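You operate a simulated robot arm through the tools that you are given. There is no shell and no other tool. Be economical: measure what you need, move in short steps, check, and stop when the job is done.

Carry out the task below with a simulated robot arm. There is one attempt and no reset: what you move stays moved.

TASK
Stack the box marked "tape" from the plank top on top of the box that says "salt". Then take the peel tub and leave it on top of the black tub.
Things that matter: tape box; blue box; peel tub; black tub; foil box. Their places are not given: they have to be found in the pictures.

It is judged by the outcome, as a careful person would: the job done as asked, and still so three seconds after it is handed in. It fails if anything else is knocked over, pushed out of place, dropped, spilled or broken.

THE ROBOT
A 7-joint arm with a two-finger parallel gripper, fixed in place. Base frame: the origin is at the foot of the arm, x ahead of it, y to its left, z up; the work surface is at about z = 0. Lengths are in cm, angles in degrees, forces in N, time in s.
With the tool pointing down near the work surface it reaches from about 22 to 58 cm from the base axis. Its first joint turns from -66.0 to 66.0 degrees. Payload 2.5 kg.
Tool frame: the origin (TCP) lies between the finger pads and is the grasp point; the fingertips stand 2.3 cm ahead of it; z points along the fingers, y is the line along which they close. The gripper opens to 9.4 cm. The fingers are 3.8 cm wide and 1 cm thick; the gripper's body (5.4 by 9.6 cm) begins 3.9 cm behind the TCP.
Orientation is that of the tool frame in the base frame, as a unit quaternion [x, y, z, w]. With the fingers straight down and closing along the base's y, the tool's x points along the base's -x, its y along +y and its z along -z.

THE INTERFACE
- The arm moves only by the tool move_arm. Its argument "plan" is a list of rows, each a list of 7 numbers: the shift along the tool's x, y, z in cm, then the turn, a rotation vector about the tool's x, y, z in degrees, then the opening, from 0 (shut) to 1 (fully open). In form: [[x, y, z, rx, ry, rz, grip], ...]. A call has 1 to 8 rows; each row is the pose to reach, as a shift and turn from the pose commanded when the call began, along the tool's axes at that moment. A row lasts 0.2 s, in which the tool goes at most 5 cm and 8.6 degrees; a call with a longer step from one row to the next is refused whole, and so is a gripper value outside its range. A pose out of reach is approached as far as the arm can. The call stops where the force on the tool passes 40 N (or 10 N more than at its start, if that is more) or the arm is blocked; 0.2 s more then pass. The fingers move at their own pace (about 10.8 cm/s each) and stop on an object; they squeeze with about 30 N. The grip force told is the motor's: it shows also when the fingers shut on nothing. Time passes only in rows, and 0.2 s behind the last, so rows that repeat a pose let the fingers close. It gives the time, the measured TCP pose, the force on the tool (base axes), the opening and the grip force at its end, in the units of the frame above (readings bear some noise).
- Cameras (640 x 400 px; columns grow to the right, rows downward): "scene" is fixed at [11.3, -40.83, 53.43]; the picture's right is [0.85, -0.53, 0.00], its down [-0.34, -0.55, -0.77] and it looks along [0.40, 0.65, -0.64] (base axes); focal length 219 px, centre (320, 200). "wrist" rides on the gripper at [-3.9, 0, -4.4] in the tool frame; the picture's right is [0.00, -1.00, 0.00], its down [0.97, 0.00, -0.24] and it looks along [0.24, 0.00, 0.97] (tool axes); focal length 218 px, centre (320, 200).
- capture(camera): a new picture of that camera. No time passes.
- point_at(camera, pixels): for up to 12 pixels [column, row] of the newest picture of that camera ("zoom" is the newest enlarged one), the place [x, y, z] in the base frame of the surface seen there, good to about 0.2 cm. No time passes.
- enlarge(camera, box): a new picture of the part [left, top, right, bottom] of that camera's present view, enlarged. No time passes.
- close_job(): hands the job in; it is judged then, once.

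Work in short steps. Measure before you move; look again where a grasp or a placing could have gone wrong, and mend it. You have 80 turns and 46 pictures in all, the two below and enlarged ones among them. Open the gripper and draw the arm clear of the work before you hand the job in, unless the task says otherwise; then end with one line.

The tools are called after "Request:" as a command line: name --pt "numbers of a row" for each row, then --argument value for the rest, lists and objects as JSON in quotes. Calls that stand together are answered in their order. move_arm: Moves the arm, as the interface text tells. Its arguments: {"type":"object","properties":{"plan":{"type":"array"}},"required":["plan"]} The other tools are called the same way: capture (camera) takes a picture; point_at (camera, pixels) gives the place of the surface under pixels of a picture; enlarge (camera, box) takes an enlarged picture of a part of a camera's view; close_job () hands the job in.

At the start:

```text
time: 0.0
position: [34.22, 8.39, 37.8]
ee_rot: [0.0, 1.0, 0.0, 0.0]
force: [-0.3, 0.8, 0.7]
opening: 9.38
grasp_force: 0.1
```

scene: 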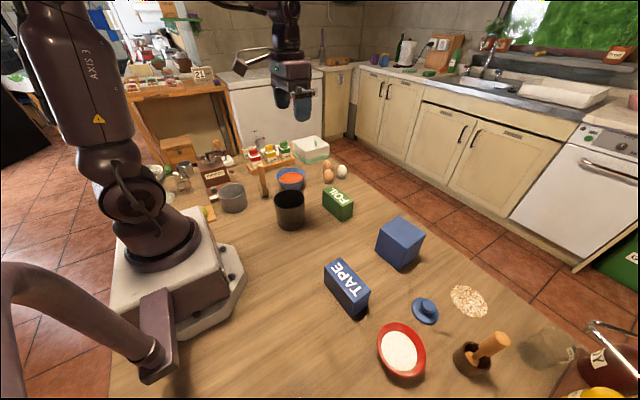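
wrist: 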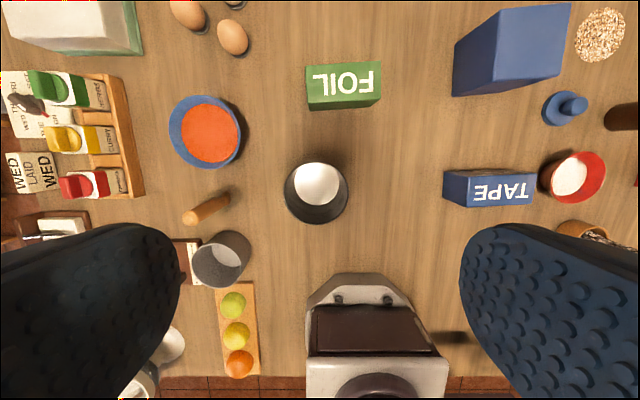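

I see the TAPE box near (347,288) and a blue box near (400,243) in the scene; the salt label and the peel tub must be found. I enlarge parts of the views.

Request:
enlarge --camera "scene" --box '[300, 180, 460, 330]'

Request:
enlarge --camera "scene" --box '[140, 120, 360, 240]'

Request:
enlarge --camera "wrist" --box '[0, 0, 360, 230]'

```text
2.67 times, centred on (380, 255) of scene
```

zoom: 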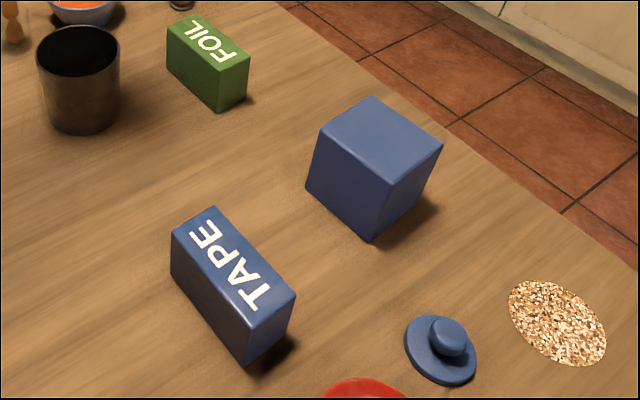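

```text
2.91 times, centred on (250, 180) of scene
```

zoom: 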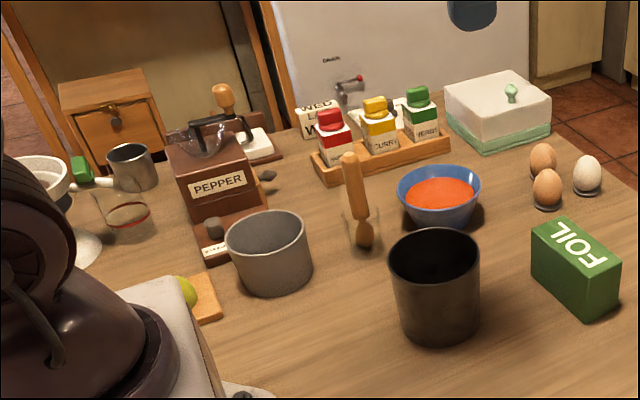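

```text
1.74 times, centred on (180, 115) of wrist
```

zoom: 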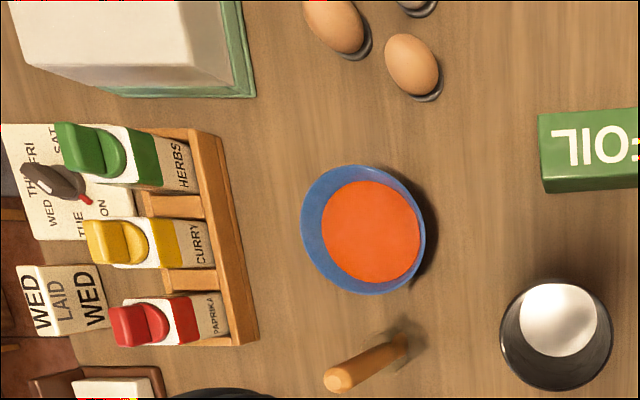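

Neither the "salt" nor the "peel" mark is visible yet. I measure the boxes and tubs first, then look at hidden sides with the wrist camera.

Request:
capture --camera "scene"

Request:
point_at --camera "wrist" --pixels '[[455, 44], [498, 10], [570, 6], [560, 75], [454, 95], [317, 185], [317, 220], [290, 190], [346, 190], [222, 262], [222, 233], [248, 250]]'

Request:
point_at --camera "scene" --pixels '[[325, 267], [340, 259], [369, 289], [355, 306], [353, 316], [393, 218], [422, 234], [406, 249], [378, 236], [328, 190], [352, 204], [340, 212]]'

Request:
point_at --camera "wrist" --pixels '[[444, 172], [537, 174], [532, 204], [470, 205], [308, 66], [380, 62], [380, 94], [308, 98], [307, 110], [378, 108]]'

```text
40 pictures are left
```

scene: 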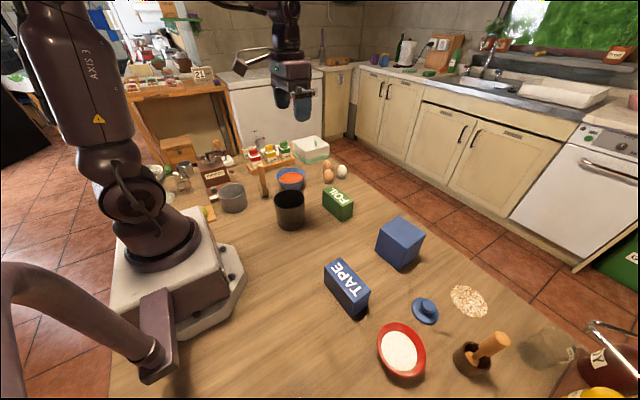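

```text
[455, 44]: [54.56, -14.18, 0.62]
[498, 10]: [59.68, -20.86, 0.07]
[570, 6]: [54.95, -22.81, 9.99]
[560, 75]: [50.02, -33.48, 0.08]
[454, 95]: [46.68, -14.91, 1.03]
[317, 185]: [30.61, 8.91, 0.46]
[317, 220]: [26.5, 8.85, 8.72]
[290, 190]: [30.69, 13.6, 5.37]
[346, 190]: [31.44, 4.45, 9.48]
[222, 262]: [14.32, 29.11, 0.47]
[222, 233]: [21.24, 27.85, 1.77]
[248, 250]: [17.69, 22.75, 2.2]
```

```text
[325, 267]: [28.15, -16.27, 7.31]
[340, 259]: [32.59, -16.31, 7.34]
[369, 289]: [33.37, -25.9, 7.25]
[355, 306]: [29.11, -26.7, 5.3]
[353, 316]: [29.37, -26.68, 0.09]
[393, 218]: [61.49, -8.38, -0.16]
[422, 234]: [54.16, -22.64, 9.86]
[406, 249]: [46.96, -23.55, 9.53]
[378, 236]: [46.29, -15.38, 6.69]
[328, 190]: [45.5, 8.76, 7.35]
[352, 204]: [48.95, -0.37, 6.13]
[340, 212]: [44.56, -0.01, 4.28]
```

```text
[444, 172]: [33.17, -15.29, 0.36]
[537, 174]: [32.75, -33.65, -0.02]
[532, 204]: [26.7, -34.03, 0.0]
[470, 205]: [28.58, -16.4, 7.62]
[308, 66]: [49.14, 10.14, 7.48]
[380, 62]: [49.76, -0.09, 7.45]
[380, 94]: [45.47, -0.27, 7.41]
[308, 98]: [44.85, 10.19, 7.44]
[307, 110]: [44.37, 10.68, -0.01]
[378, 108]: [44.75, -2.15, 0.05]
```

Tape box is about x 28–33, y −26.5…−16.3, top 7.4; the blue box x 46.5–54.8, y −23…−15, top 10. I look closer at the tubs and blue box's side from the wrist.

Request:
enlarge --camera "wrist" --box '[420, 0, 640, 240]'

Request:
enlarge --camera "wrist" --box '[170, 140, 370, 300]'

```text
1.67 times, centred on (530, 120) of wrist
```

zoom: 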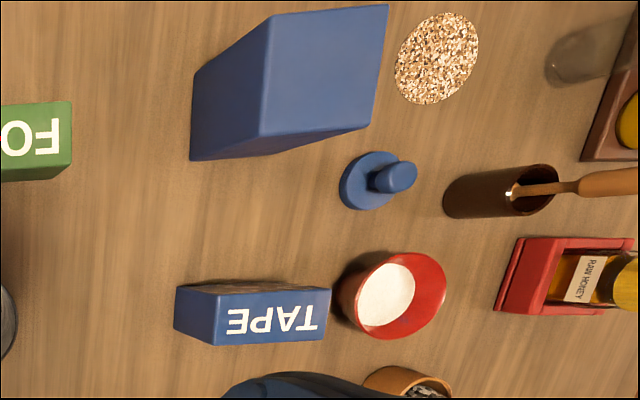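

```text
2.50 times, centred on (270, 220) of wrist
```

zoom: 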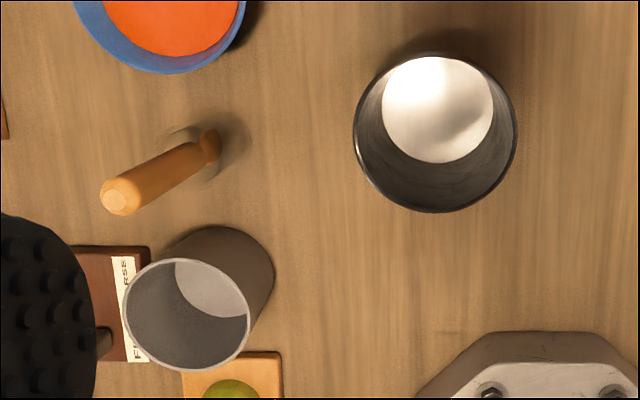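

The marks aren't visible on these faces. I move the wrist camera high beyond the blue box, tilted back, to see its far side.

Request:
move_arm --pt "-3 -4 1 0 5 0 1" --pt "-6 -7 2 0 10 0 1" --pt "-9 -10 4 0 15 0 1" --pt "-12 -13 6 0 20 0 1" --pt "-15 -16 8 0 25 0 1" --pt "-18 -19 9 0 30 0 1" --pt "-21 -22 10 0 33 0 1"

Request:
capture --camera "wrist"

```text
refused: row 1 steps farther than a row can; nothing moved
```

```text
37 pictures are left
```

wrist: 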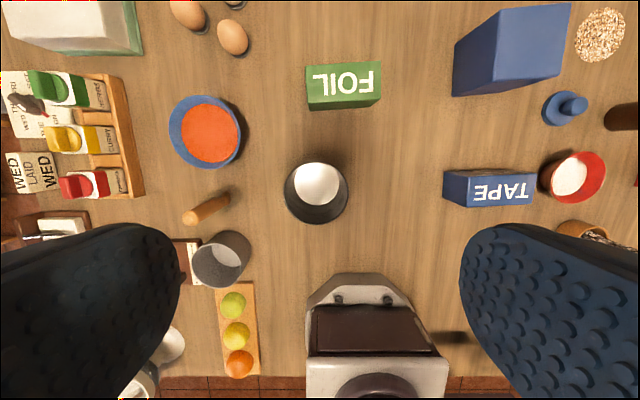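

The first row was slightly too long; I repeat with smaller steps.

Request:
move_arm --pt "-3 -3 1 0 4 0 1" --pt "-6 -6 2 0 8 0 1" --pt "-9 -9 4 0 12 0 1" --pt "-12 -12 6 0 16 0 1" --pt "-15 -15 8 0 20 0 1" --pt "-18 -18 9 0 26 0 1" --pt "-20 -21 10 0 32 0 1" --pt "-22 -24 10 0 38 0 1"

Request:
capture --camera "wrist"

```text
time: 1.8
position: [46.27, -12.95, 26.72]
ee_rot: [-0.001, 0.953, 0.0, -0.301]
force: [0.1, 0.0, 0.0]
opening: 9.41
grasp_force: 0.1
out of reach, approached as far as the arm can: row 6, 7, 8
```

```text
36 pictures are left
```

wrist: 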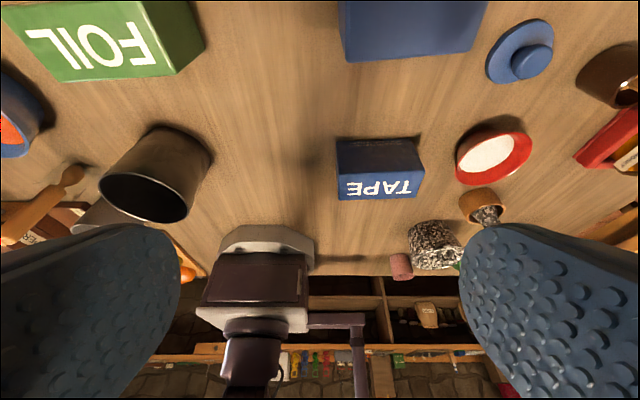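

The reach limit cut this short, and the far face of the blue box isn't seen. I go back to tool-down orientation a little nearer and see how the commanded pose behaves.

Request:
move_arm --pt "0 0 0 0 -8 0 1" --pt "0 0 0 0 -16 0 1" --pt "0 0 0 0 -24 0 1" --pt "0 0 0 0 -30 0 1"

```text
time: 2.8
position: [46.11, -13.32, 26.71]
ee_rot: [0.0, 0.999, 0.0, -0.043]
force: [0.0, -0.4, 0.2]
opening: 9.42
grasp_force: 0.1
```

Now I move out past the blue box with tool nearly down at z≈20, still well above its top (10).

Request:
move_arm --pt "-3 -0.5 2 0 0 0 1" --pt "-6 -1 4 0 0 0 1" --pt "-8.5 -1.5 5.8 0 0 0 1"

Request:
enlarge --camera "wrist" --box '[180, 80, 500, 300]'

```text
time: 3.6
position: [53.95, -14.99, 20.17]
ee_rot: [0.0, 0.999, 0.0, -0.044]
force: [-0.8, -0.3, -0.3]
opening: 9.41
grasp_force: 0.0
```

```text
1.82 times, centred on (340, 190) of wrist
```

zoom: 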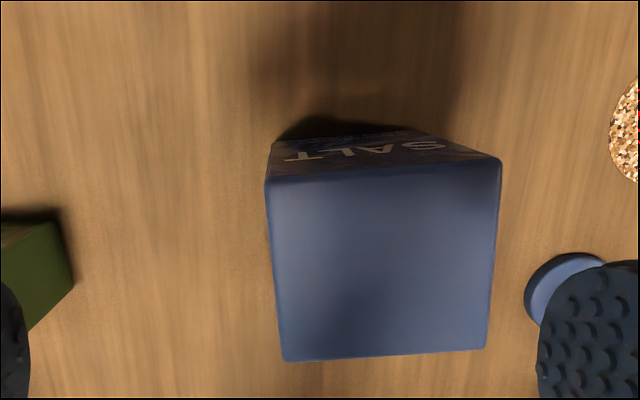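

"SALT" is on the blue box's far face (zoom ~(365,150)): the blue box is the target. I measure its top corners.

Request:
point_at --camera "zoom" --pixels '[[272, 186], [496, 170], [482, 344], [288, 354], [380, 265]]'

```text
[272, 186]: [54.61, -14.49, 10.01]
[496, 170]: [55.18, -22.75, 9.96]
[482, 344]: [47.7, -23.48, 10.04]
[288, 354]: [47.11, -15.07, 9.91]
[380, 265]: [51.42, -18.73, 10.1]
```

SALT top centre ≈ (51.1,−19.0), turned ≈4° ccw like the tape box. I level the tool and go above the tape box (30.9,−21.4).

Request:
move_arm --pt "3.85 -1.07 0 0 -1 0 1" --pt "7.7 -2.13 0 0 -2 0 1" --pt "11.55 -3.2 0 0 -3 0 1" --pt "15.4 -4.3 0 0 -4 0 1" --pt "19.25 -5.3 0 0 -5 0 1" --pt "23.1 -6.4 0 0 -5 0 1"

Request:
move_arm --pt "0 0 0 0 0 8.5 1" --pt "0 0 0 0 0 17 1" --pt "0 0 0 0 0 25.5 1" --pt "0 0 0 0 0 34 1" --pt "0 0 0 0 0 42.5 1" --pt "0 0 0 0 0 51 1" --pt "0 0 0 0 0 59.5 1" --pt "0 0 0 0 0 68 1"

Request:
move_arm --pt "0 0 0 0 0 8.5 1" --pt "0 0 0 0 0 17.7 1"

```text
time: 5.0
position: [31.12, -21.49, 22.41]
ee_rot: [0.0, 1.0, 0.0, 0.001]
force: [-0.3, 0.1, 0.5]
opening: 9.41
grasp_force: 0.1
```

```text
time: 6.8
position: [30.97, -21.37, 22.36]
ee_rot: [0.561, 0.828, 0.0, 0.0]
force: [-1.3, 0.0, -0.1]
opening: 9.41
grasp_force: 0.0
```

```text
refused: row 2 steps farther than a row can; nothing moved
```

Request:
move_arm --pt "0 0 0 0 0 8.5 1" --pt "0 0 0 0 0 15 1" --pt "0 0 0 0 0 17.7 1"

Request:
capture --camera "wrist"

```text
time: 7.6
position: [30.99, -21.38, 22.32]
ee_rot: [0.68, 0.733, 0.0, 0.0]
force: [-0.5, 0.5, 0.5]
opening: 9.42
grasp_force: 0.1
```

```text
34 pictures are left
```

wrist: 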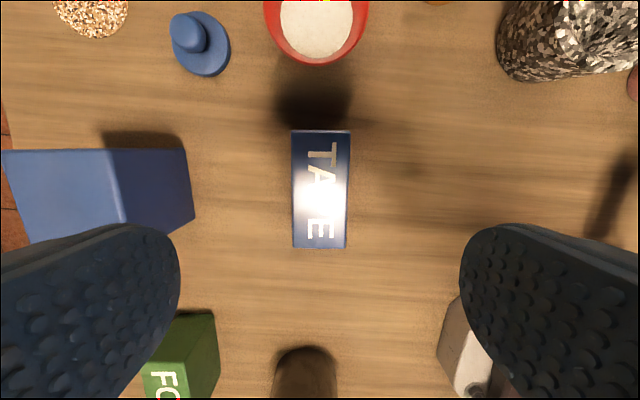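

The tape box is nicely aligned at (321,190). I measure its corners.

Request:
point_at --camera "wrist" --pixels '[[294, 133], [347, 133], [344, 245], [295, 245], [321, 190]]'

```text
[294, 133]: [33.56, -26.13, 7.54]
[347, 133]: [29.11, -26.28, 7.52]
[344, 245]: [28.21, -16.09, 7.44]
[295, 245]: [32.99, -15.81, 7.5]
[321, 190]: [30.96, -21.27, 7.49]
```

Centre ≈ (30.97,−21.1). I descend to z≈4.5 with open fingers.

Request:
move_arm --pt "0.1 0 4.5 0 0 0 1" --pt "0.2 0 9 0 0 0 1" --pt "0.3 0 13 0 0 0 1" --pt "0.3 0 16 0 0 0 1" --pt "0.3 0 17.8 0 0 0 1" --pt "0.3 0 17.8 0 0 0 0.2" --pt "0.3 0 17.8 0 0 0 0" --pt "0.3 0 17.8 0 0 0 0"

```text
time: 9.4
position: [31.11, -20.95, 4.43]
ee_rot: [0.68, 0.733, 0.0, 0.001]
force: [-0.2, 0.2, 0.5]
opening: 5.16
grasp_force: 30.3
```

Gripped (30 N, opening 5.2). I lift by 12.5 cm.

Request:
move_arm --pt "0 0 -2 0 0 0 0" --pt "0 0 -5 0 0 0 0" --pt "0 0 -9 0 0 0 0" --pt "0 0 -12.5 0 0 0 0"

Request:
move_arm --pt "0 3 0 0 0 0 0" --pt "0.2 7 0 0 0 0 0" --pt "0.3 11 0 0 0 0 0" --pt "0.4 15 0 0 0 0 0" --pt "0.5 18.5 0 0 0 0 0" --pt "0.6 20.1 0 0 0 0 0" --pt "0.6 20.1 0 0 0 0 0"

Request:
capture --camera "wrist"

Request:
capture --camera "scene"

```text
time: 10.4
position: [30.98, -20.82, 16.87]
ee_rot: [0.68, 0.733, 0.0, 0.001]
force: [0.1, 0.4, -1.0]
opening: 5.12
grasp_force: 30.0
```

```text
time: 12.0
position: [50.99, -18.78, 17.05]
ee_rot: [0.68, 0.733, 0.0, 0.0]
force: [-0.1, 0.4, 0.3]
opening: 5.13
grasp_force: 30.2
```

```text
33 pictures are left
```

wrist: 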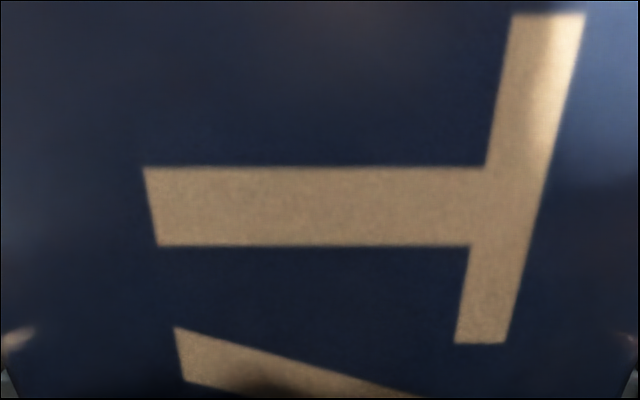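

```text
32 pictures are left
```

scene: 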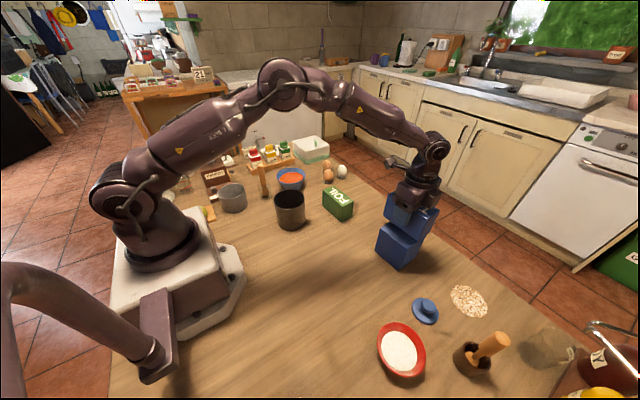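

The box hangs above SALT, centred. I lower 2.3 cm, then feel for contact.

Request:
move_arm --pt "0 0 1 0 0 0 0" --pt "0 0 1.8 0 0 0 0" --pt "0 0 2.2 0 0 0 0" --pt "0 0 2.35 0 0 0 0"

Request:
enlarge --camera "scene" --box '[350, 170, 460, 280]'

```text
time: 13.0
position: [51.06, -18.84, 14.67]
ee_rot: [0.68, 0.734, 0.0, 0.0]
force: [0.4, 0.5, 0.3]
opening: 5.15
grasp_force: 29.9
```

```text
3.64 times, centred on (405, 225) of scene
```

zoom: 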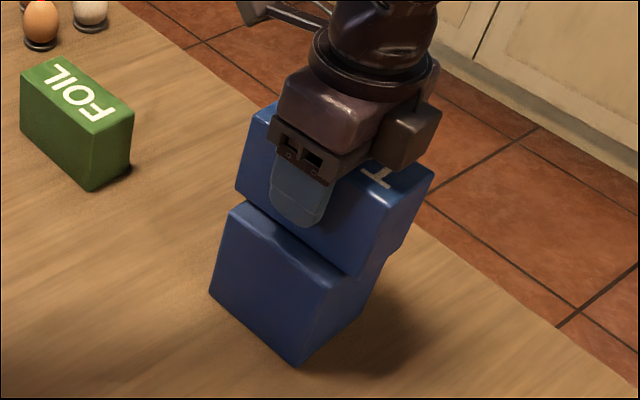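

Almost touching. I lower in 0.1 cm steps until the force shows contact.

Request:
move_arm --pt "0 0 0.1 0 0 0 0" --pt "0 0 0.15 0 0 0 0" --pt "0 0 0.2 0 0 0 0"

```text
time: 13.8
position: [51.09, -18.9, 14.45]
ee_rot: [0.68, 0.733, 0.0, 0.0]
force: [-0.3, 0.3, 0.0]
opening: 5.11
grasp_force: 30.2
```

Request:
move_arm --pt "0 0 0.06 0 0 0 0" --pt "0 0 0.12 0 0 0 0"

```text
time: 14.4
position: [51.14, -18.84, 14.42]
ee_rot: [0.68, 0.733, 0.0, 0.0]
force: [-3.3, 1.9, 7.6]
opening: 5.14
grasp_force: 30.7
```

Contact felt (7.6 N). I release and rise straight up.

Request:
move_arm --pt "0 0 0 0 0 0 0.65" --pt "0 0 0 0 0 0 0.9" --pt "0 0 0 0 0 0 0.9" --pt "0 0 -2 0 0 0 0.9" --pt "0 0 -6 0 0 0 0.9" --pt "0 0 -10 0 0 0 1" --pt "0 0 -13 0 0 0 1"

Request:
capture --camera "wrist"

Request:
enlarge --camera "scene" --box '[350, 170, 460, 280]'

```text
time: 16.0
position: [51.09, -18.99, 27.32]
ee_rot: [0.68, 0.734, 0.0, 0.0]
force: [0.5, 0.1, 0.1]
opening: 9.39
grasp_force: 0.0
```

```text
30 pictures are left
```

wrist: 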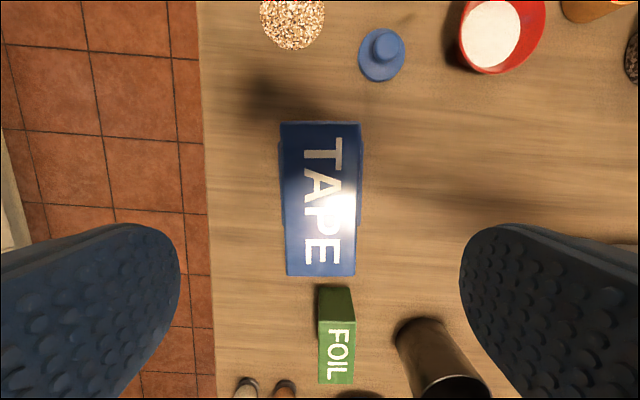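

```text
3.64 times, centred on (405, 225) of scene
```

zoom: 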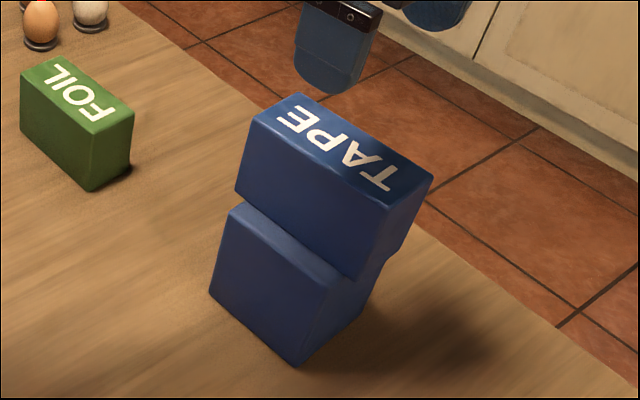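

The tape box sits well on SALT. Now I carry the empty gripper high toward the grey tub on the left, turning back to the home yaw, to look for the "peel" mark.

Request:
move_arm --pt "3.8 -2.4 -1 0 0 -8.5 1" --pt "7.6 -4.8 -2 0 0 -17 1" --pt "11.4 -7.2 -3 0 0 -25.5 1" --pt "15.2 -9.6 -4 0 0 -34 1" --pt "19 -12 -5 0 0 -42.5 1" --pt "22.8 -14.4 -6 0 0 -51 1" --pt "26.6 -16.8 -7 0 0 -59.5 1" --pt "30.4 -19.2 -8 0 0 -68 1"

Request:
capture --camera "wrist"

```text
time: 17.8
position: [29.33, 9.99, 35.57]
ee_rot: [0.153, 0.988, 0.0, 0.0]
force: [-0.8, 0.3, 0.7]
opening: 9.37
grasp_force: 0.1
```

```text
28 pictures are left
```

wrist: 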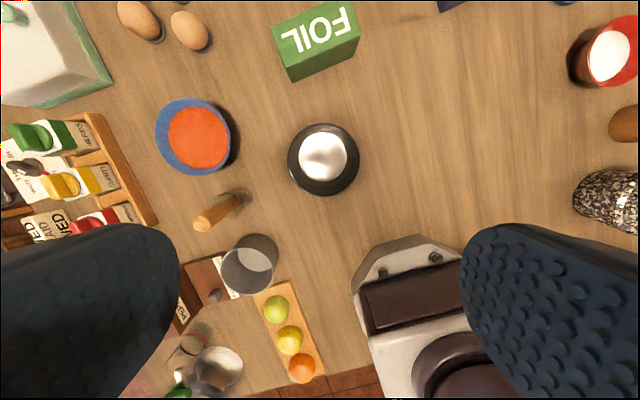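

The grey tub is at (250,265). I move to beyond it at z≈31, yawed so the camera looks back at its far side.

Request:
move_arm --pt "1.6 2.1 0.5 0 0 -8.5 1" --pt "3.2 4.2 1 0 0 -17 1" --pt "4.9 6.3 1.5 0 0 -25.5 1" --pt "6.5 8.4 2 0 0 -34 1" --pt "8.1 10.5 2.5 0 0 -42.5 1" --pt "9.8 12.7 3 0 0 -51 1" --pt "11.4 14.8 3.5 0 0 -59.5 1" --pt "13 16.9 4 0 0 -68 1"

Request:
capture --camera "wrist"

```text
time: 19.6
position: [22.22, 30.05, 31.42]
ee_rot: [-0.426, 0.905, 0.0, 0.0]
force: [0.0, 0.3, -0.1]
opening: 9.4
grasp_force: 0.0
```

```text
27 pictures are left
```

wrist: 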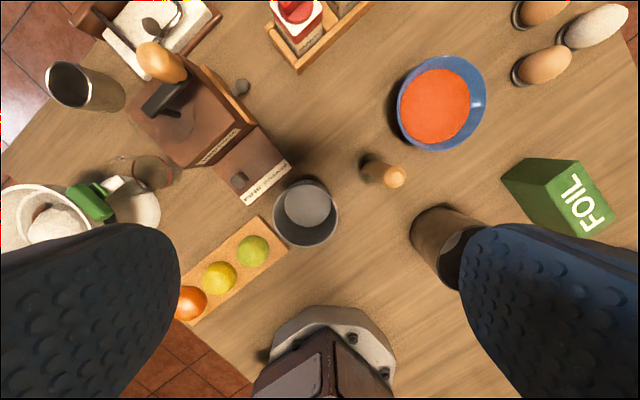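

Request:
enlarge --camera "wrist" --box '[230, 140, 390, 270]'

Request:
enlarge --camera "wrist" --box '[0, 0, 300, 240]'

Request:
point_at --camera "wrist" --pixels '[[276, 215], [306, 246], [337, 215], [306, 181], [306, 207], [306, 179], [85, 65], [160, 60], [380, 175], [260, 165], [180, 30], [265, 195]]'

```text
3.08 times, centred on (310, 205) of wrist
```

zoom: 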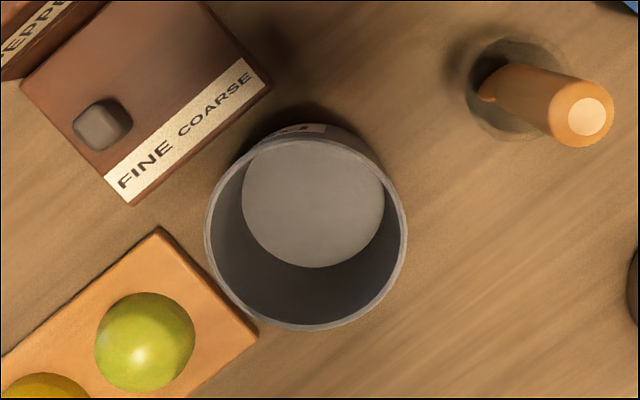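

```text
1.67 times, centred on (150, 120) of wrist
```

zoom: 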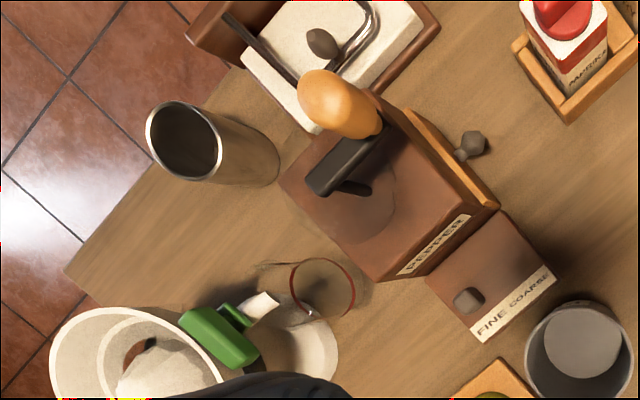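

```text
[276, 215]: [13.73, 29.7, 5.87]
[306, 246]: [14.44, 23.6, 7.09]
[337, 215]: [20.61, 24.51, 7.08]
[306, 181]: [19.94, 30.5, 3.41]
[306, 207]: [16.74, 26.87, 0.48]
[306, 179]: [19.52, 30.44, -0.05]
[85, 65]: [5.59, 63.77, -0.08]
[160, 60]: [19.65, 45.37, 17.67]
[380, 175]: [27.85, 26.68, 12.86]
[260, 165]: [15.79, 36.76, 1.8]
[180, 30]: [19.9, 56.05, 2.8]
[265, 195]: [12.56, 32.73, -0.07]
```

The grey tub has a label on its far side (zoom (310,128)). I tilt and shift outward to read it.

Request:
move_arm --pt "-1 0 1 0 7 0 1" --pt "-2 0 2 0 14 0 1" --pt "-3 0 3 0 21 0 1" --pt "-4 0 4 0 28 0 1"

Request:
enlarge --camera "wrist" --box '[220, 100, 420, 270]'

```text
time: 20.6
position: [24.91, 33.24, 27.46]
ee_rot: [-0.412, 0.878, -0.104, -0.22]
force: [-0.2, 0.6, -0.3]
opening: 9.4
grasp_force: 0.0
```

```text
2.35 times, centred on (320, 185) of wrist
```

zoom: 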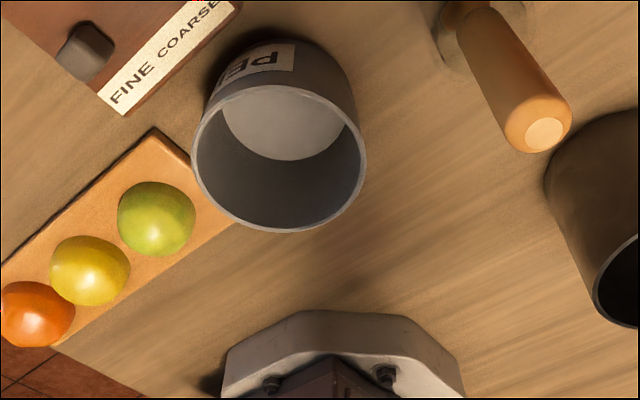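

It reads "PE…": the grey tub is the peel tub, and it is empty. I level the tool above it at z≈24 to measure its rim.

Request:
move_arm --pt "1.75 0.53 1.92 0 -7 0 1" --pt "3.5 1.07 3.85 0 -14 0 1" --pt "5.25 1.6 5.77 0 -21 0 1" --pt "7.0 2.14 7.69 0 -28 0 1"

Request:
enlarge --camera "wrist" --box '[200, 100, 440, 280]'

```text
time: 21.6
position: [16.98, 26.99, 23.78]
ee_rot: [-0.425, 0.905, 0.001, 0.001]
force: [0.6, 0.4, -0.5]
opening: 9.41
grasp_force: 0.1
```

```text
2.22 times, centred on (320, 190) of wrist
```

zoom: 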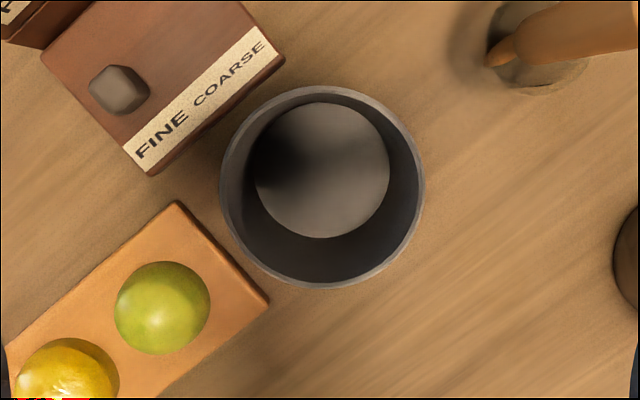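

Request:
point_at --camera "zoom" --pixels '[[224, 186], [420, 186], [322, 284], [322, 90], [252, 117], [393, 115], [253, 255], [391, 255], [175, 205], [150, 165], [250, 40], [265, 300]]'

```text
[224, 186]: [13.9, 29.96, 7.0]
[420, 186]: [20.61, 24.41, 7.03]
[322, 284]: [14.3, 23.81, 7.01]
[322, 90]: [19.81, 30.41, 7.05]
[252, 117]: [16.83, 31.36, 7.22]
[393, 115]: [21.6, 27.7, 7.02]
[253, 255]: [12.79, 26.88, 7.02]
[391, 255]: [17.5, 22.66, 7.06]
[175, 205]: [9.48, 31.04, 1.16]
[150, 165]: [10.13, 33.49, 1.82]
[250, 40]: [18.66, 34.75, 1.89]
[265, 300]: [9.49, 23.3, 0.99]
```

Peel tub: centre ≈ (17.17,27.12), outer Ø ≈ 8.9, height 7.0 – too close to the 9.4 opening, so I'd grip its wall. First I measure the black tub from above.

Request:
move_arm --pt "1 -4.5 0 0 0 0 1" --pt "2 -9 0 0 0 0 1" --pt "3 -13.5 0 0 0 0 1" --pt "4 -18 0 0 0 0 1" --pt "5 -22.3 0 0 0 0 1" --pt "5 -22.3 0 0 0 0 1"

Request:
enlarge --camera "wrist" --box '[200, 100, 440, 280]'

```text
time: 23.0
position: [31.11, 8.87, 23.87]
ee_rot: [-0.425, 0.905, -0.001, -0.001]
force: [0.0, 0.3, 0.1]
opening: 9.41
grasp_force: 0.0
```

```text
2.22 times, centred on (320, 190) of wrist
```

zoom: 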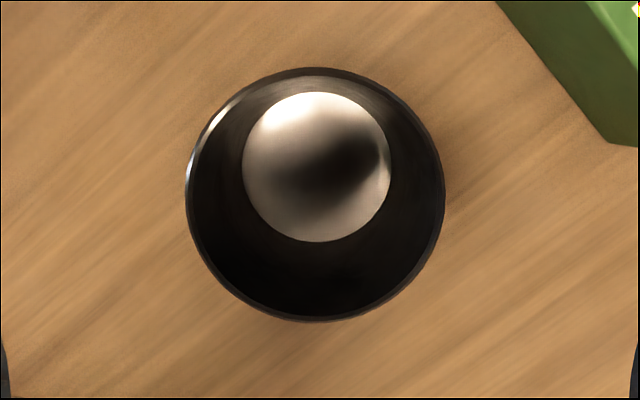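

Request:
point_at --camera "zoom" --pixels '[[190, 195], [441, 195], [315, 317], [315, 71], [225, 105], [405, 107], [226, 283], [404, 283], [316, 165], [196, 195], [437, 195], [315, 312]]'

```text
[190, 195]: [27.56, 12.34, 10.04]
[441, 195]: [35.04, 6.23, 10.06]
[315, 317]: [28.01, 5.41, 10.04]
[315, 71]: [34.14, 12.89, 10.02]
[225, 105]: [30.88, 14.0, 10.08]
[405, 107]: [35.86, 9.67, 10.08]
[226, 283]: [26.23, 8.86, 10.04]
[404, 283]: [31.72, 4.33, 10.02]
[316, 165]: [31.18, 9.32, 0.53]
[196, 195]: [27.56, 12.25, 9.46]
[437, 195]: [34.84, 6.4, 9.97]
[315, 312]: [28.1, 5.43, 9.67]
```

The black tub: centre ≈ (31.18,9.22), outer Ø ≈ 9.7, height 10.05. Whether the peel tub's base (taper?) rests on its rim depends on wall thickness; I enlarge the rim and the tubs' silhouettes.

Request:
enlarge --camera "wrist" --box '[265, 155, 305, 180]'

Request:
enlarge --camera "scene" --box '[200, 165, 320, 240]'

```text
16.00 times, centred on (285, 168) of wrist
```

zoom: 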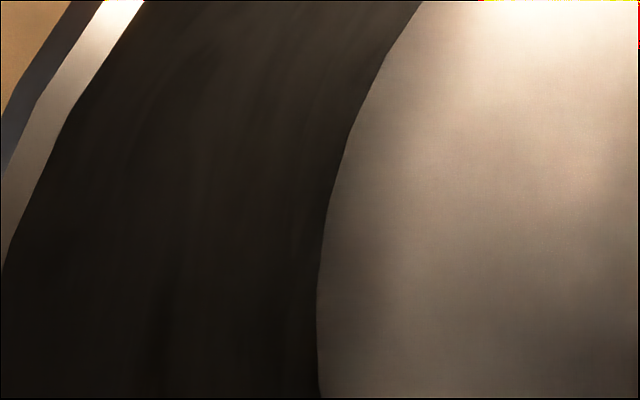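

```text
5.33 times, centred on (260, 202) of scene
```

zoom: 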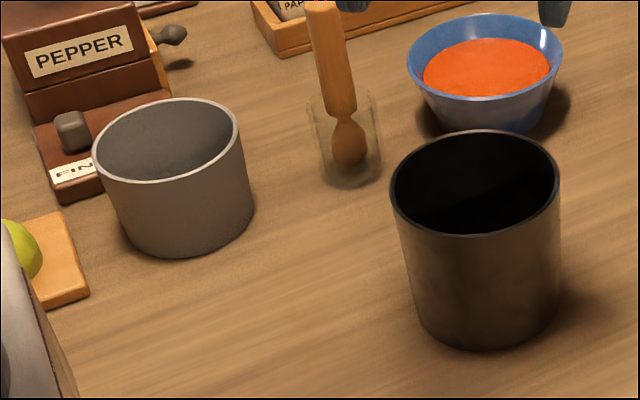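

The black tub's inner Ø (~9.2) seems larger than the peel tub's base (~8.3), so centring must be tested by feel. I go above the peel tub's free wall (20.41,24.44), fingers 3.3 cm apart, tilted 2.5° along the wall.

Request:
move_arm --pt "-1.0 3.7 0 0 0 0 0.6" --pt "-2.1 7.4 0 -1 0 0 0.35" --pt "-3.1 11.1 0 -2 0 0 0.35" --pt "-4.2 14.8 0 -2.5 0 0 0.35" --pt "-5.2 18.2 0 -2.5 0 0 0.35" --pt "-5.2 18.2 4 -2.5 0 0 0.35" --pt "-5.2 18.2 8 -2.5 0 0 0.35" --pt "-5.2 18.2 11 -2.5 0 0 0.35"

Request:
capture --camera "wrist"

```text
time: 24.8
position: [20.19, 24.58, 12.78]
ee_rot: [-0.425, 0.905, 0.02, -0.008]
force: [-0.8, 0.5, 0.3]
opening: 3.26
grasp_force: 0.1
```

```text
19 pictures are left
```

wrist: 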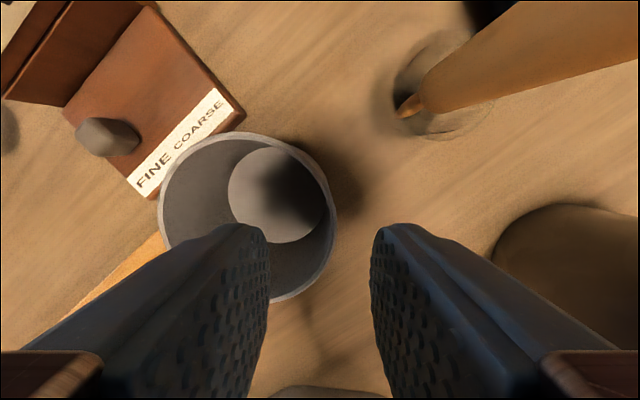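

The tub rim lies between the fingers. I descend to z≈5, shifting 0.26 cm outward to centre on the wall.

Request:
move_arm --pt "0 -0.3 2 0 0 0 0.35" --pt "0 -0.45 4.5 0 0 0 0.35" --pt "0 -0.55 6.5 0 0 0 0.35" --pt "0 -0.6 7.8 0 0 0 0.35"

Request:
capture --camera "wrist"

```text
time: 25.8
position: [20.49, 24.36, 4.87]
ee_rot: [-0.425, 0.905, 0.02, -0.009]
force: [0.2, 0.0, 0.1]
opening: 3.29
grasp_force: 0.1
```

```text
18 pictures are left
```

wrist: 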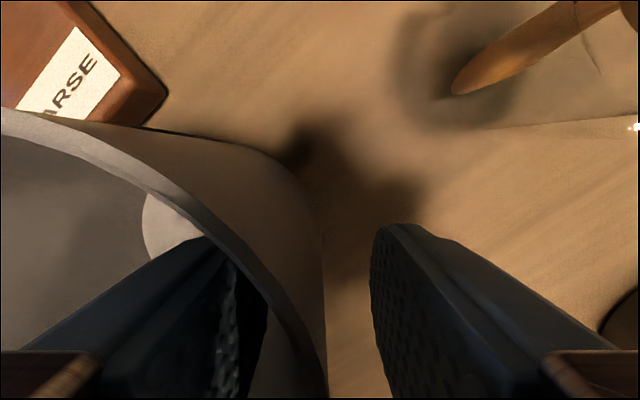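

The inner finger's corners meet the curved wall earlier, so I shift 0.33 cm inward before closing gently.

Request:
move_arm --pt "0 0.33 0 0 0 0 0.35" --pt "0 0.33 0 0 0 0 0.2" --pt "0 0.33 0 0 0 0 0.12" --pt "0 0.33 0 0 0 0 0.06" --pt "0 0.33 0 0 0 0 0" --pt "0 0.33 0 0 0 0 0"

Request:
capture --camera "wrist"

```text
time: 27.2
position: [20.2, 24.58, 5.17]
ee_rot: [-0.425, 0.905, 0.019, -0.01]
force: [-3.5, -0.7, 7.2]
opening: 0.96
grasp_force: 29.6
```

```text
17 pictures are left
```

wrist: 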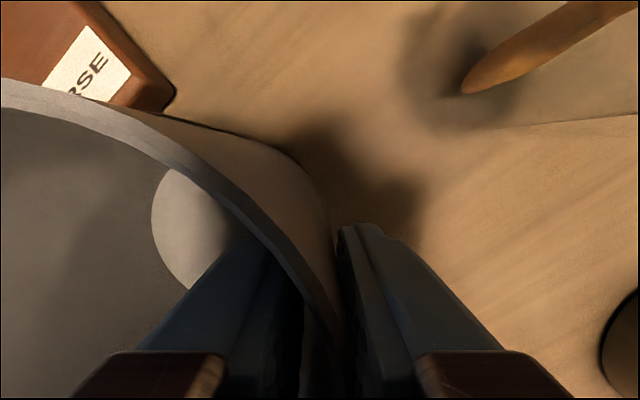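

Gripped at 0.96 cm. I lift straight up in stages.

Request:
move_arm --pt "0 0 -1 0 0 0 0" --pt "0 0 -3 0 0 0 0" --pt "0 0 -6 0 0 0 0" --pt "0 0 -9 0 0 0 0" --pt "0 0 -12 0 0 0 0" --pt "0 0 -14 0 0 0 0"

Request:
capture --camera "scene"

Request:
enlarge --camera "scene" --box '[180, 110, 310, 230]'

```text
time: 28.6
position: [20.39, 24.16, 19.13]
ee_rot: [-0.424, 0.905, 0.02, -0.009]
force: [-0.2, 0.8, -0.4]
opening: 0.93
grasp_force: 29.9
```

```text
16 pictures are left
```

scene: 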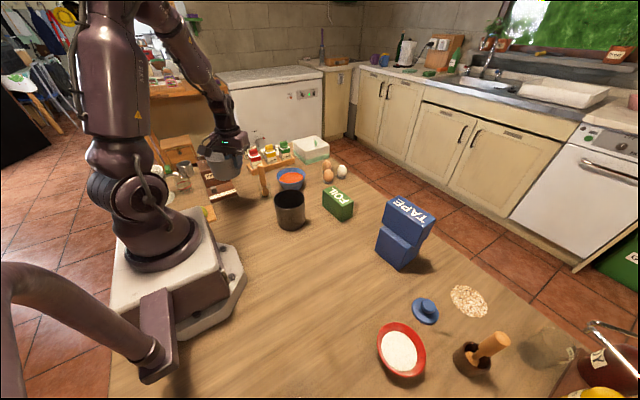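

```text
3.33 times, centred on (245, 170) of scene
```

zoom: 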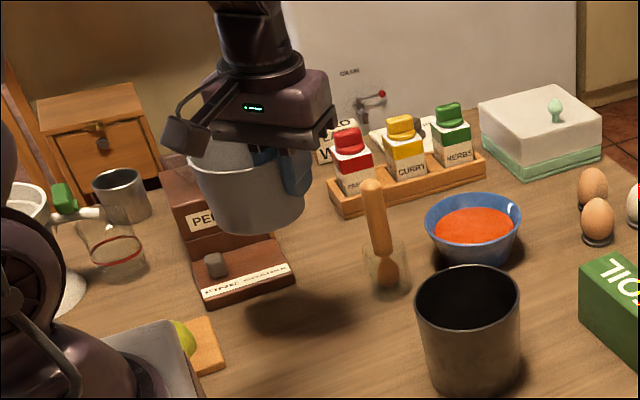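

The tub hangs level; its base is at z≈14, well over the black rim (10.05). I carry it to centre over the black tub.

Request:
move_arm --pt "0.6 -3 -0.13 0 0 0 0" --pt "1.5 -7 -0.3 0 0 0 0" --pt "2.4 -11.3 -0.5 0 0 0 0" --pt "3.2 -15.5 -0.68 0 0 0 0" --pt "4.1 -19.5 -0.85 0 0 0 0" --pt "4.57 -21.8 -0.95 0 0 0 0" --pt "4.57 -21.8 -0.95 0 0 0 0"

Request:
enlarge --camera "scene" --box '[240, 120, 360, 240]'

Request:
capture --camera "wrist"

```text
time: 30.2
position: [34.6, 6.66, 19.2]
ee_rot: [-0.425, 0.905, 0.018, -0.009]
force: [-0.1, 0.1, -0.2]
opening: 0.94
grasp_force: 29.8
```

```text
3.33 times, centred on (300, 180) of scene
```

zoom: 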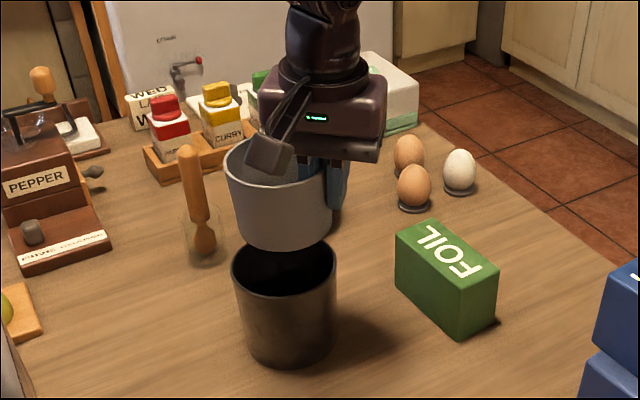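

```text
13 pictures are left
```

wrist: 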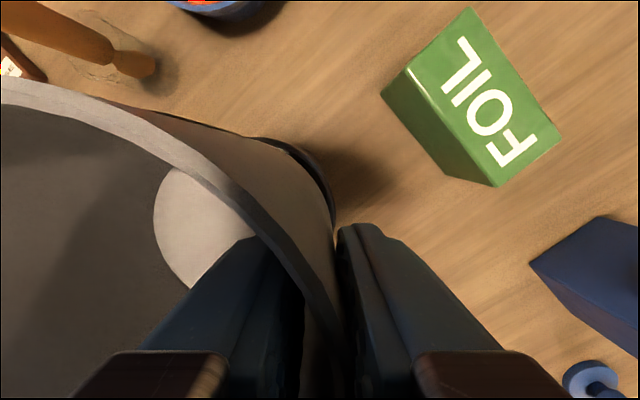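

I check the held tub's rim position and tilt with point readings.

Request:
point_at --camera "wrist" --pixels '[[5, 92], [60, 98], [120, 122], [180, 162], [220, 200], [260, 245], [190, 230], [210, 260]]'

Request:
point_at --camera "zoom" --pixels '[[228, 165], [237, 188], [255, 205], [275, 211], [300, 211], [233, 218], [250, 239], [280, 248], [310, 244]]'

```text
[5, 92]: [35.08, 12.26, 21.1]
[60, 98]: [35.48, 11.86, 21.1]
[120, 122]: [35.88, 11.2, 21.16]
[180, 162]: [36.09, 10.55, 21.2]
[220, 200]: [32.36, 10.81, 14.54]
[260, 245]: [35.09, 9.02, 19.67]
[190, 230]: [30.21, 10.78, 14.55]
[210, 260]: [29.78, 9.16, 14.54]
```

```text
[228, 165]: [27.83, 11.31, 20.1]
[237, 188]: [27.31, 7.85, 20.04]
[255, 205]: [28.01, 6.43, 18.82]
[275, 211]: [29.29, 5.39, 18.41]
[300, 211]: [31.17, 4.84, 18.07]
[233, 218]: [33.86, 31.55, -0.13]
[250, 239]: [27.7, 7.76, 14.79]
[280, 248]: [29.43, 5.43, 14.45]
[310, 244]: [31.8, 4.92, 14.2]
```

The tub is level (floor z 14.54 everywhere), centre ≈ (31.6,9.2). I nudge 0.4 cm in −x and lower to just above the black rim, then probe below it.

Request:
move_arm --pt "0.25 0.25 1 0 0 0 0" --pt "0.25 0.2 2.2 0 0 0 0" --pt "0.25 0.16 3.2 0 0 0 0" --pt "0.25 0.15 3.7 0 0 0 0"

Request:
move_arm --pt "0 0 0.25 0 0 0 0" --pt "0 -0.02 0.5 0 0 0 0" --pt "0 -0.03 0.7 0 0 0 0"

Request:
enlarge --camera "scene" --box '[250, 150, 340, 240]'

```text
time: 31.2
position: [34.21, 6.77, 15.42]
ee_rot: [-0.425, 0.905, 0.019, -0.01]
force: [-0.2, -0.1, -1.3]
opening: 0.94
grasp_force: 30.6
```

```text
time: 32.0
position: [34.32, 6.7, 14.92]
ee_rot: [-0.425, 0.905, 0.019, -0.007]
force: [-0.6, -2.8, 24.9]
opening: 0.97
grasp_force: 29.8
```

```text
4.44 times, centred on (295, 195) of scene
```

zoom: 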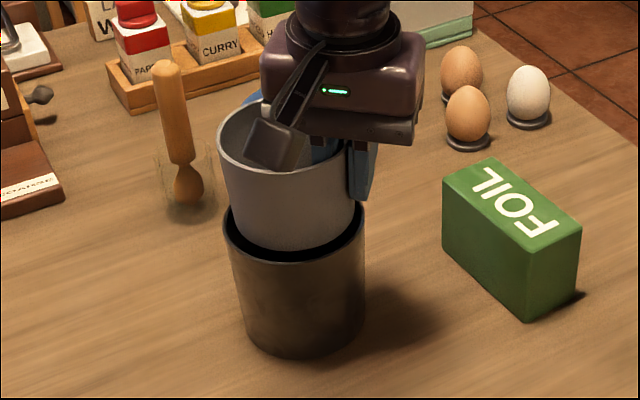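

Contact (25 N) at base height ≈ 9.9. I need to know if it rests on the rim on one side only, so I measure the gap around.

Request:
point_at --camera "zoom" --pixels '[[226, 225], [245, 252], [293, 264], [345, 245], [240, 228], [262, 245], [293, 249], [330, 242], [350, 222], [222, 160]]'

Request:
enlarge --camera "wrist" --box '[180, 60, 400, 260]'

```text
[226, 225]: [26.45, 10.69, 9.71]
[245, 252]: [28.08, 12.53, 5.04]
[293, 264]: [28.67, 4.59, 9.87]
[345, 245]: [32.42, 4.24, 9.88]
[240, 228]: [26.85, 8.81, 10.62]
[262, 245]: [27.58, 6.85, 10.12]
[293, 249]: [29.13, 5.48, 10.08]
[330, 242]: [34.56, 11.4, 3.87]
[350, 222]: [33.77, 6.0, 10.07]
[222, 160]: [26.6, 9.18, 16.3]
```

```text
2.00 times, centred on (290, 160) of wrist
```

zoom: 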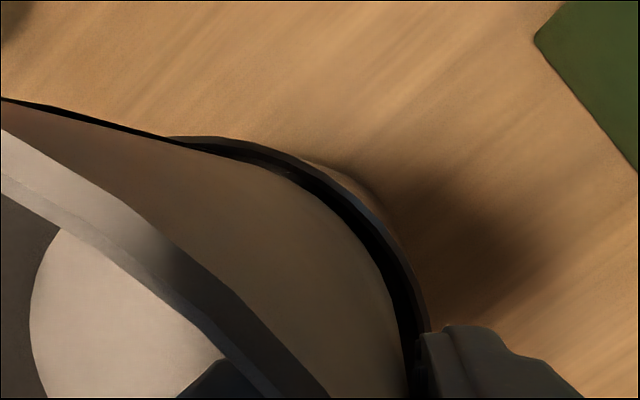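

Peel base centre ≈ (31.0,9.2), black ≈ (31.18,9.22), so a 0.4 cm gap all round, yet contact. I probe at slightly different offsets to see whether it is truly supported everywhere.

Request:
move_arm --pt "0 0 -0.6 0 0 0 0" --pt "0 -0.35 -0.6 0 0 0 0" --pt "0 -0.35 -0.3 0 0 0 0" --pt "0 -0.35 0 0 0 0 0" --pt "0 -0.35 0 0 0 0 0"

Request:
move_arm --pt "0 0 -0.6 0 0 0 0" --pt "-0.3 0.3 -0.6 0 0 0 0" --pt "-0.3 0.3 -0.3 0 0 0 0" --pt "-0.3 0.3 0 0 0 0 0" --pt "-0.3 0.3 0 0 0 0 0"

Request:
move_arm --pt "0 0 -0.6 0 0 0 0" --pt "0.55 0.1 -0.6 0 0 0 0" --pt "0.55 0.1 -0.3 0 0 0 0" --pt "0.55 0.1 0 0 0 0 0" --pt "0.55 0.1 0 0 0 0 0"

```text
time: 33.2
position: [34.42, 6.4, 14.78]
ee_rot: [-0.425, 0.905, 0.019, -0.008]
force: [-3.2, -0.6, 20.8]
opening: 0.9
grasp_force: 30.1
```

```text
time: 34.4
position: [34.44, 6.86, 14.78]
ee_rot: [-0.425, 0.905, 0.019, -0.008]
force: [-2.2, -2.0, 20.1]
opening: 0.89
grasp_force: 30.2
```

```text
time: 35.6
position: [33.97, 6.62, 14.7]
ee_rot: [-0.424, 0.905, 0.019, -0.009]
force: [-1.4, -4.9, 18.8]
opening: 0.83
grasp_force: 30.1
```

It's supported in every probed position at the same height, so the base rests on top. I recentre (TCP ≈ 34.45,6.75), set it down lightly.

Request:
move_arm --pt "0 0 -0.6 0 0 0 0" --pt "-0.45 -0.22 -0.6 0 0 0 0" --pt "-0.45 -0.22 -0.35 0 0 0 0" --pt "-0.45 -0.22 -0.15 0 0 0 0" --pt "-0.45 -0.22 -0.1 0 0 0 0"

Request:
enlarge --camera "scene" --box '[250, 150, 340, 240]'

```text
time: 36.8
position: [34.33, 6.66, 14.75]
ee_rot: [-0.425, 0.905, 0.019, -0.01]
force: [0.5, -2.1, 8.4]
opening: 0.77
grasp_force: 30.6
```

```text
4.44 times, centred on (295, 195) of scene
```

zoom: 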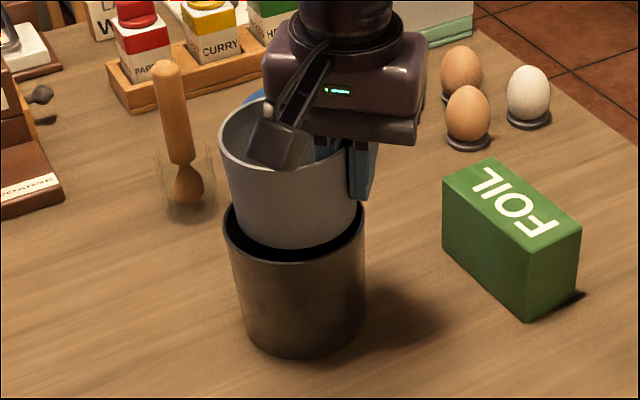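

Request:
capture --camera "wrist"

Request:
point_at --camera "zoom" --pixels '[[240, 228], [262, 242], [293, 246], [330, 237], [350, 222], [226, 230], [255, 258], [293, 263], [330, 255], [360, 228]]'

Request:
point_at --camera "wrist" --pixels '[[170, 190], [195, 230], [210, 260], [205, 215], [60, 98], [120, 122], [180, 162]]'

```text
9 pictures are left
```

wrist: 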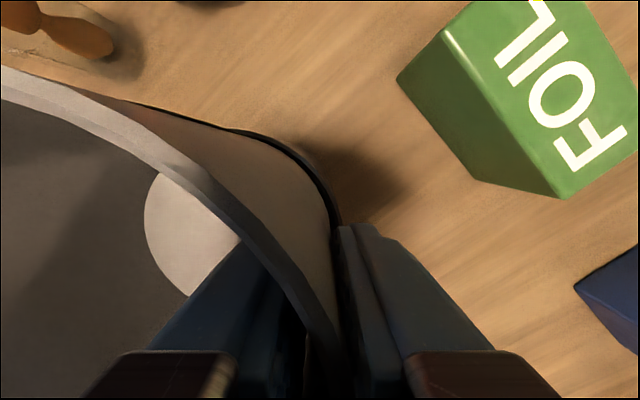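

```text
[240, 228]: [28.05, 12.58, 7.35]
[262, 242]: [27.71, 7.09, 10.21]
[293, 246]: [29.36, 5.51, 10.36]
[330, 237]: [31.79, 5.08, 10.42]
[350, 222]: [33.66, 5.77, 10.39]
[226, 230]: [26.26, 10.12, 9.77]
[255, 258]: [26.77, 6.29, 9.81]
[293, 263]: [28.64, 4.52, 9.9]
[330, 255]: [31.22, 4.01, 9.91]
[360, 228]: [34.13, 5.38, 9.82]
```

```text
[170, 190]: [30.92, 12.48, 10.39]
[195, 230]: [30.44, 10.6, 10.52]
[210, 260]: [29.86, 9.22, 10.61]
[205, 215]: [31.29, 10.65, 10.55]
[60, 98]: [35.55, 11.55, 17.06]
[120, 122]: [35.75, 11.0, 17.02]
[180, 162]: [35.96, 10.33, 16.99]
```

The far side droops ~3.7° in the grip (floor z 10.39 far, 10.61 nearer). I tilt the tool −4° about its x to level the tub, then lower to contact.

Request:
move_arm --pt "0 0 -0.1 -2 0 0 0" --pt "0 0 -0.1 -4 0 0 0" --pt "0 0 0 -4 0 0 0" --pt "0 0 0.1 -4 0 0 0"

Request:
capture --camera "wrist"

Request:
point_at --camera "wrist" --pixels '[[170, 190], [195, 230], [210, 240], [180, 260], [60, 98], [120, 122], [180, 162], [160, 220]]'

```text
time: 37.8
position: [34.51, 6.69, 14.59]
ee_rot: [-0.424, 0.904, 0.051, -0.024]
force: [-5.5, 0.1, 15.3]
opening: 0.77
grasp_force: 30.6
```

```text
8 pictures are left
```

wrist: 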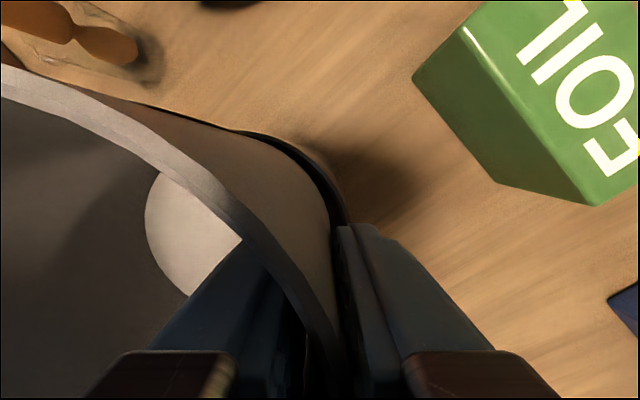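

```text
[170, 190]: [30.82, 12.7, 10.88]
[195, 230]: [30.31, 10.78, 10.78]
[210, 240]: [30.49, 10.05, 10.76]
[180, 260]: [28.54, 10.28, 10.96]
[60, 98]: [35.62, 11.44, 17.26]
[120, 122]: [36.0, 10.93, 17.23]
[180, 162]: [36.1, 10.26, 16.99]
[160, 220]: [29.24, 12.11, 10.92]
```

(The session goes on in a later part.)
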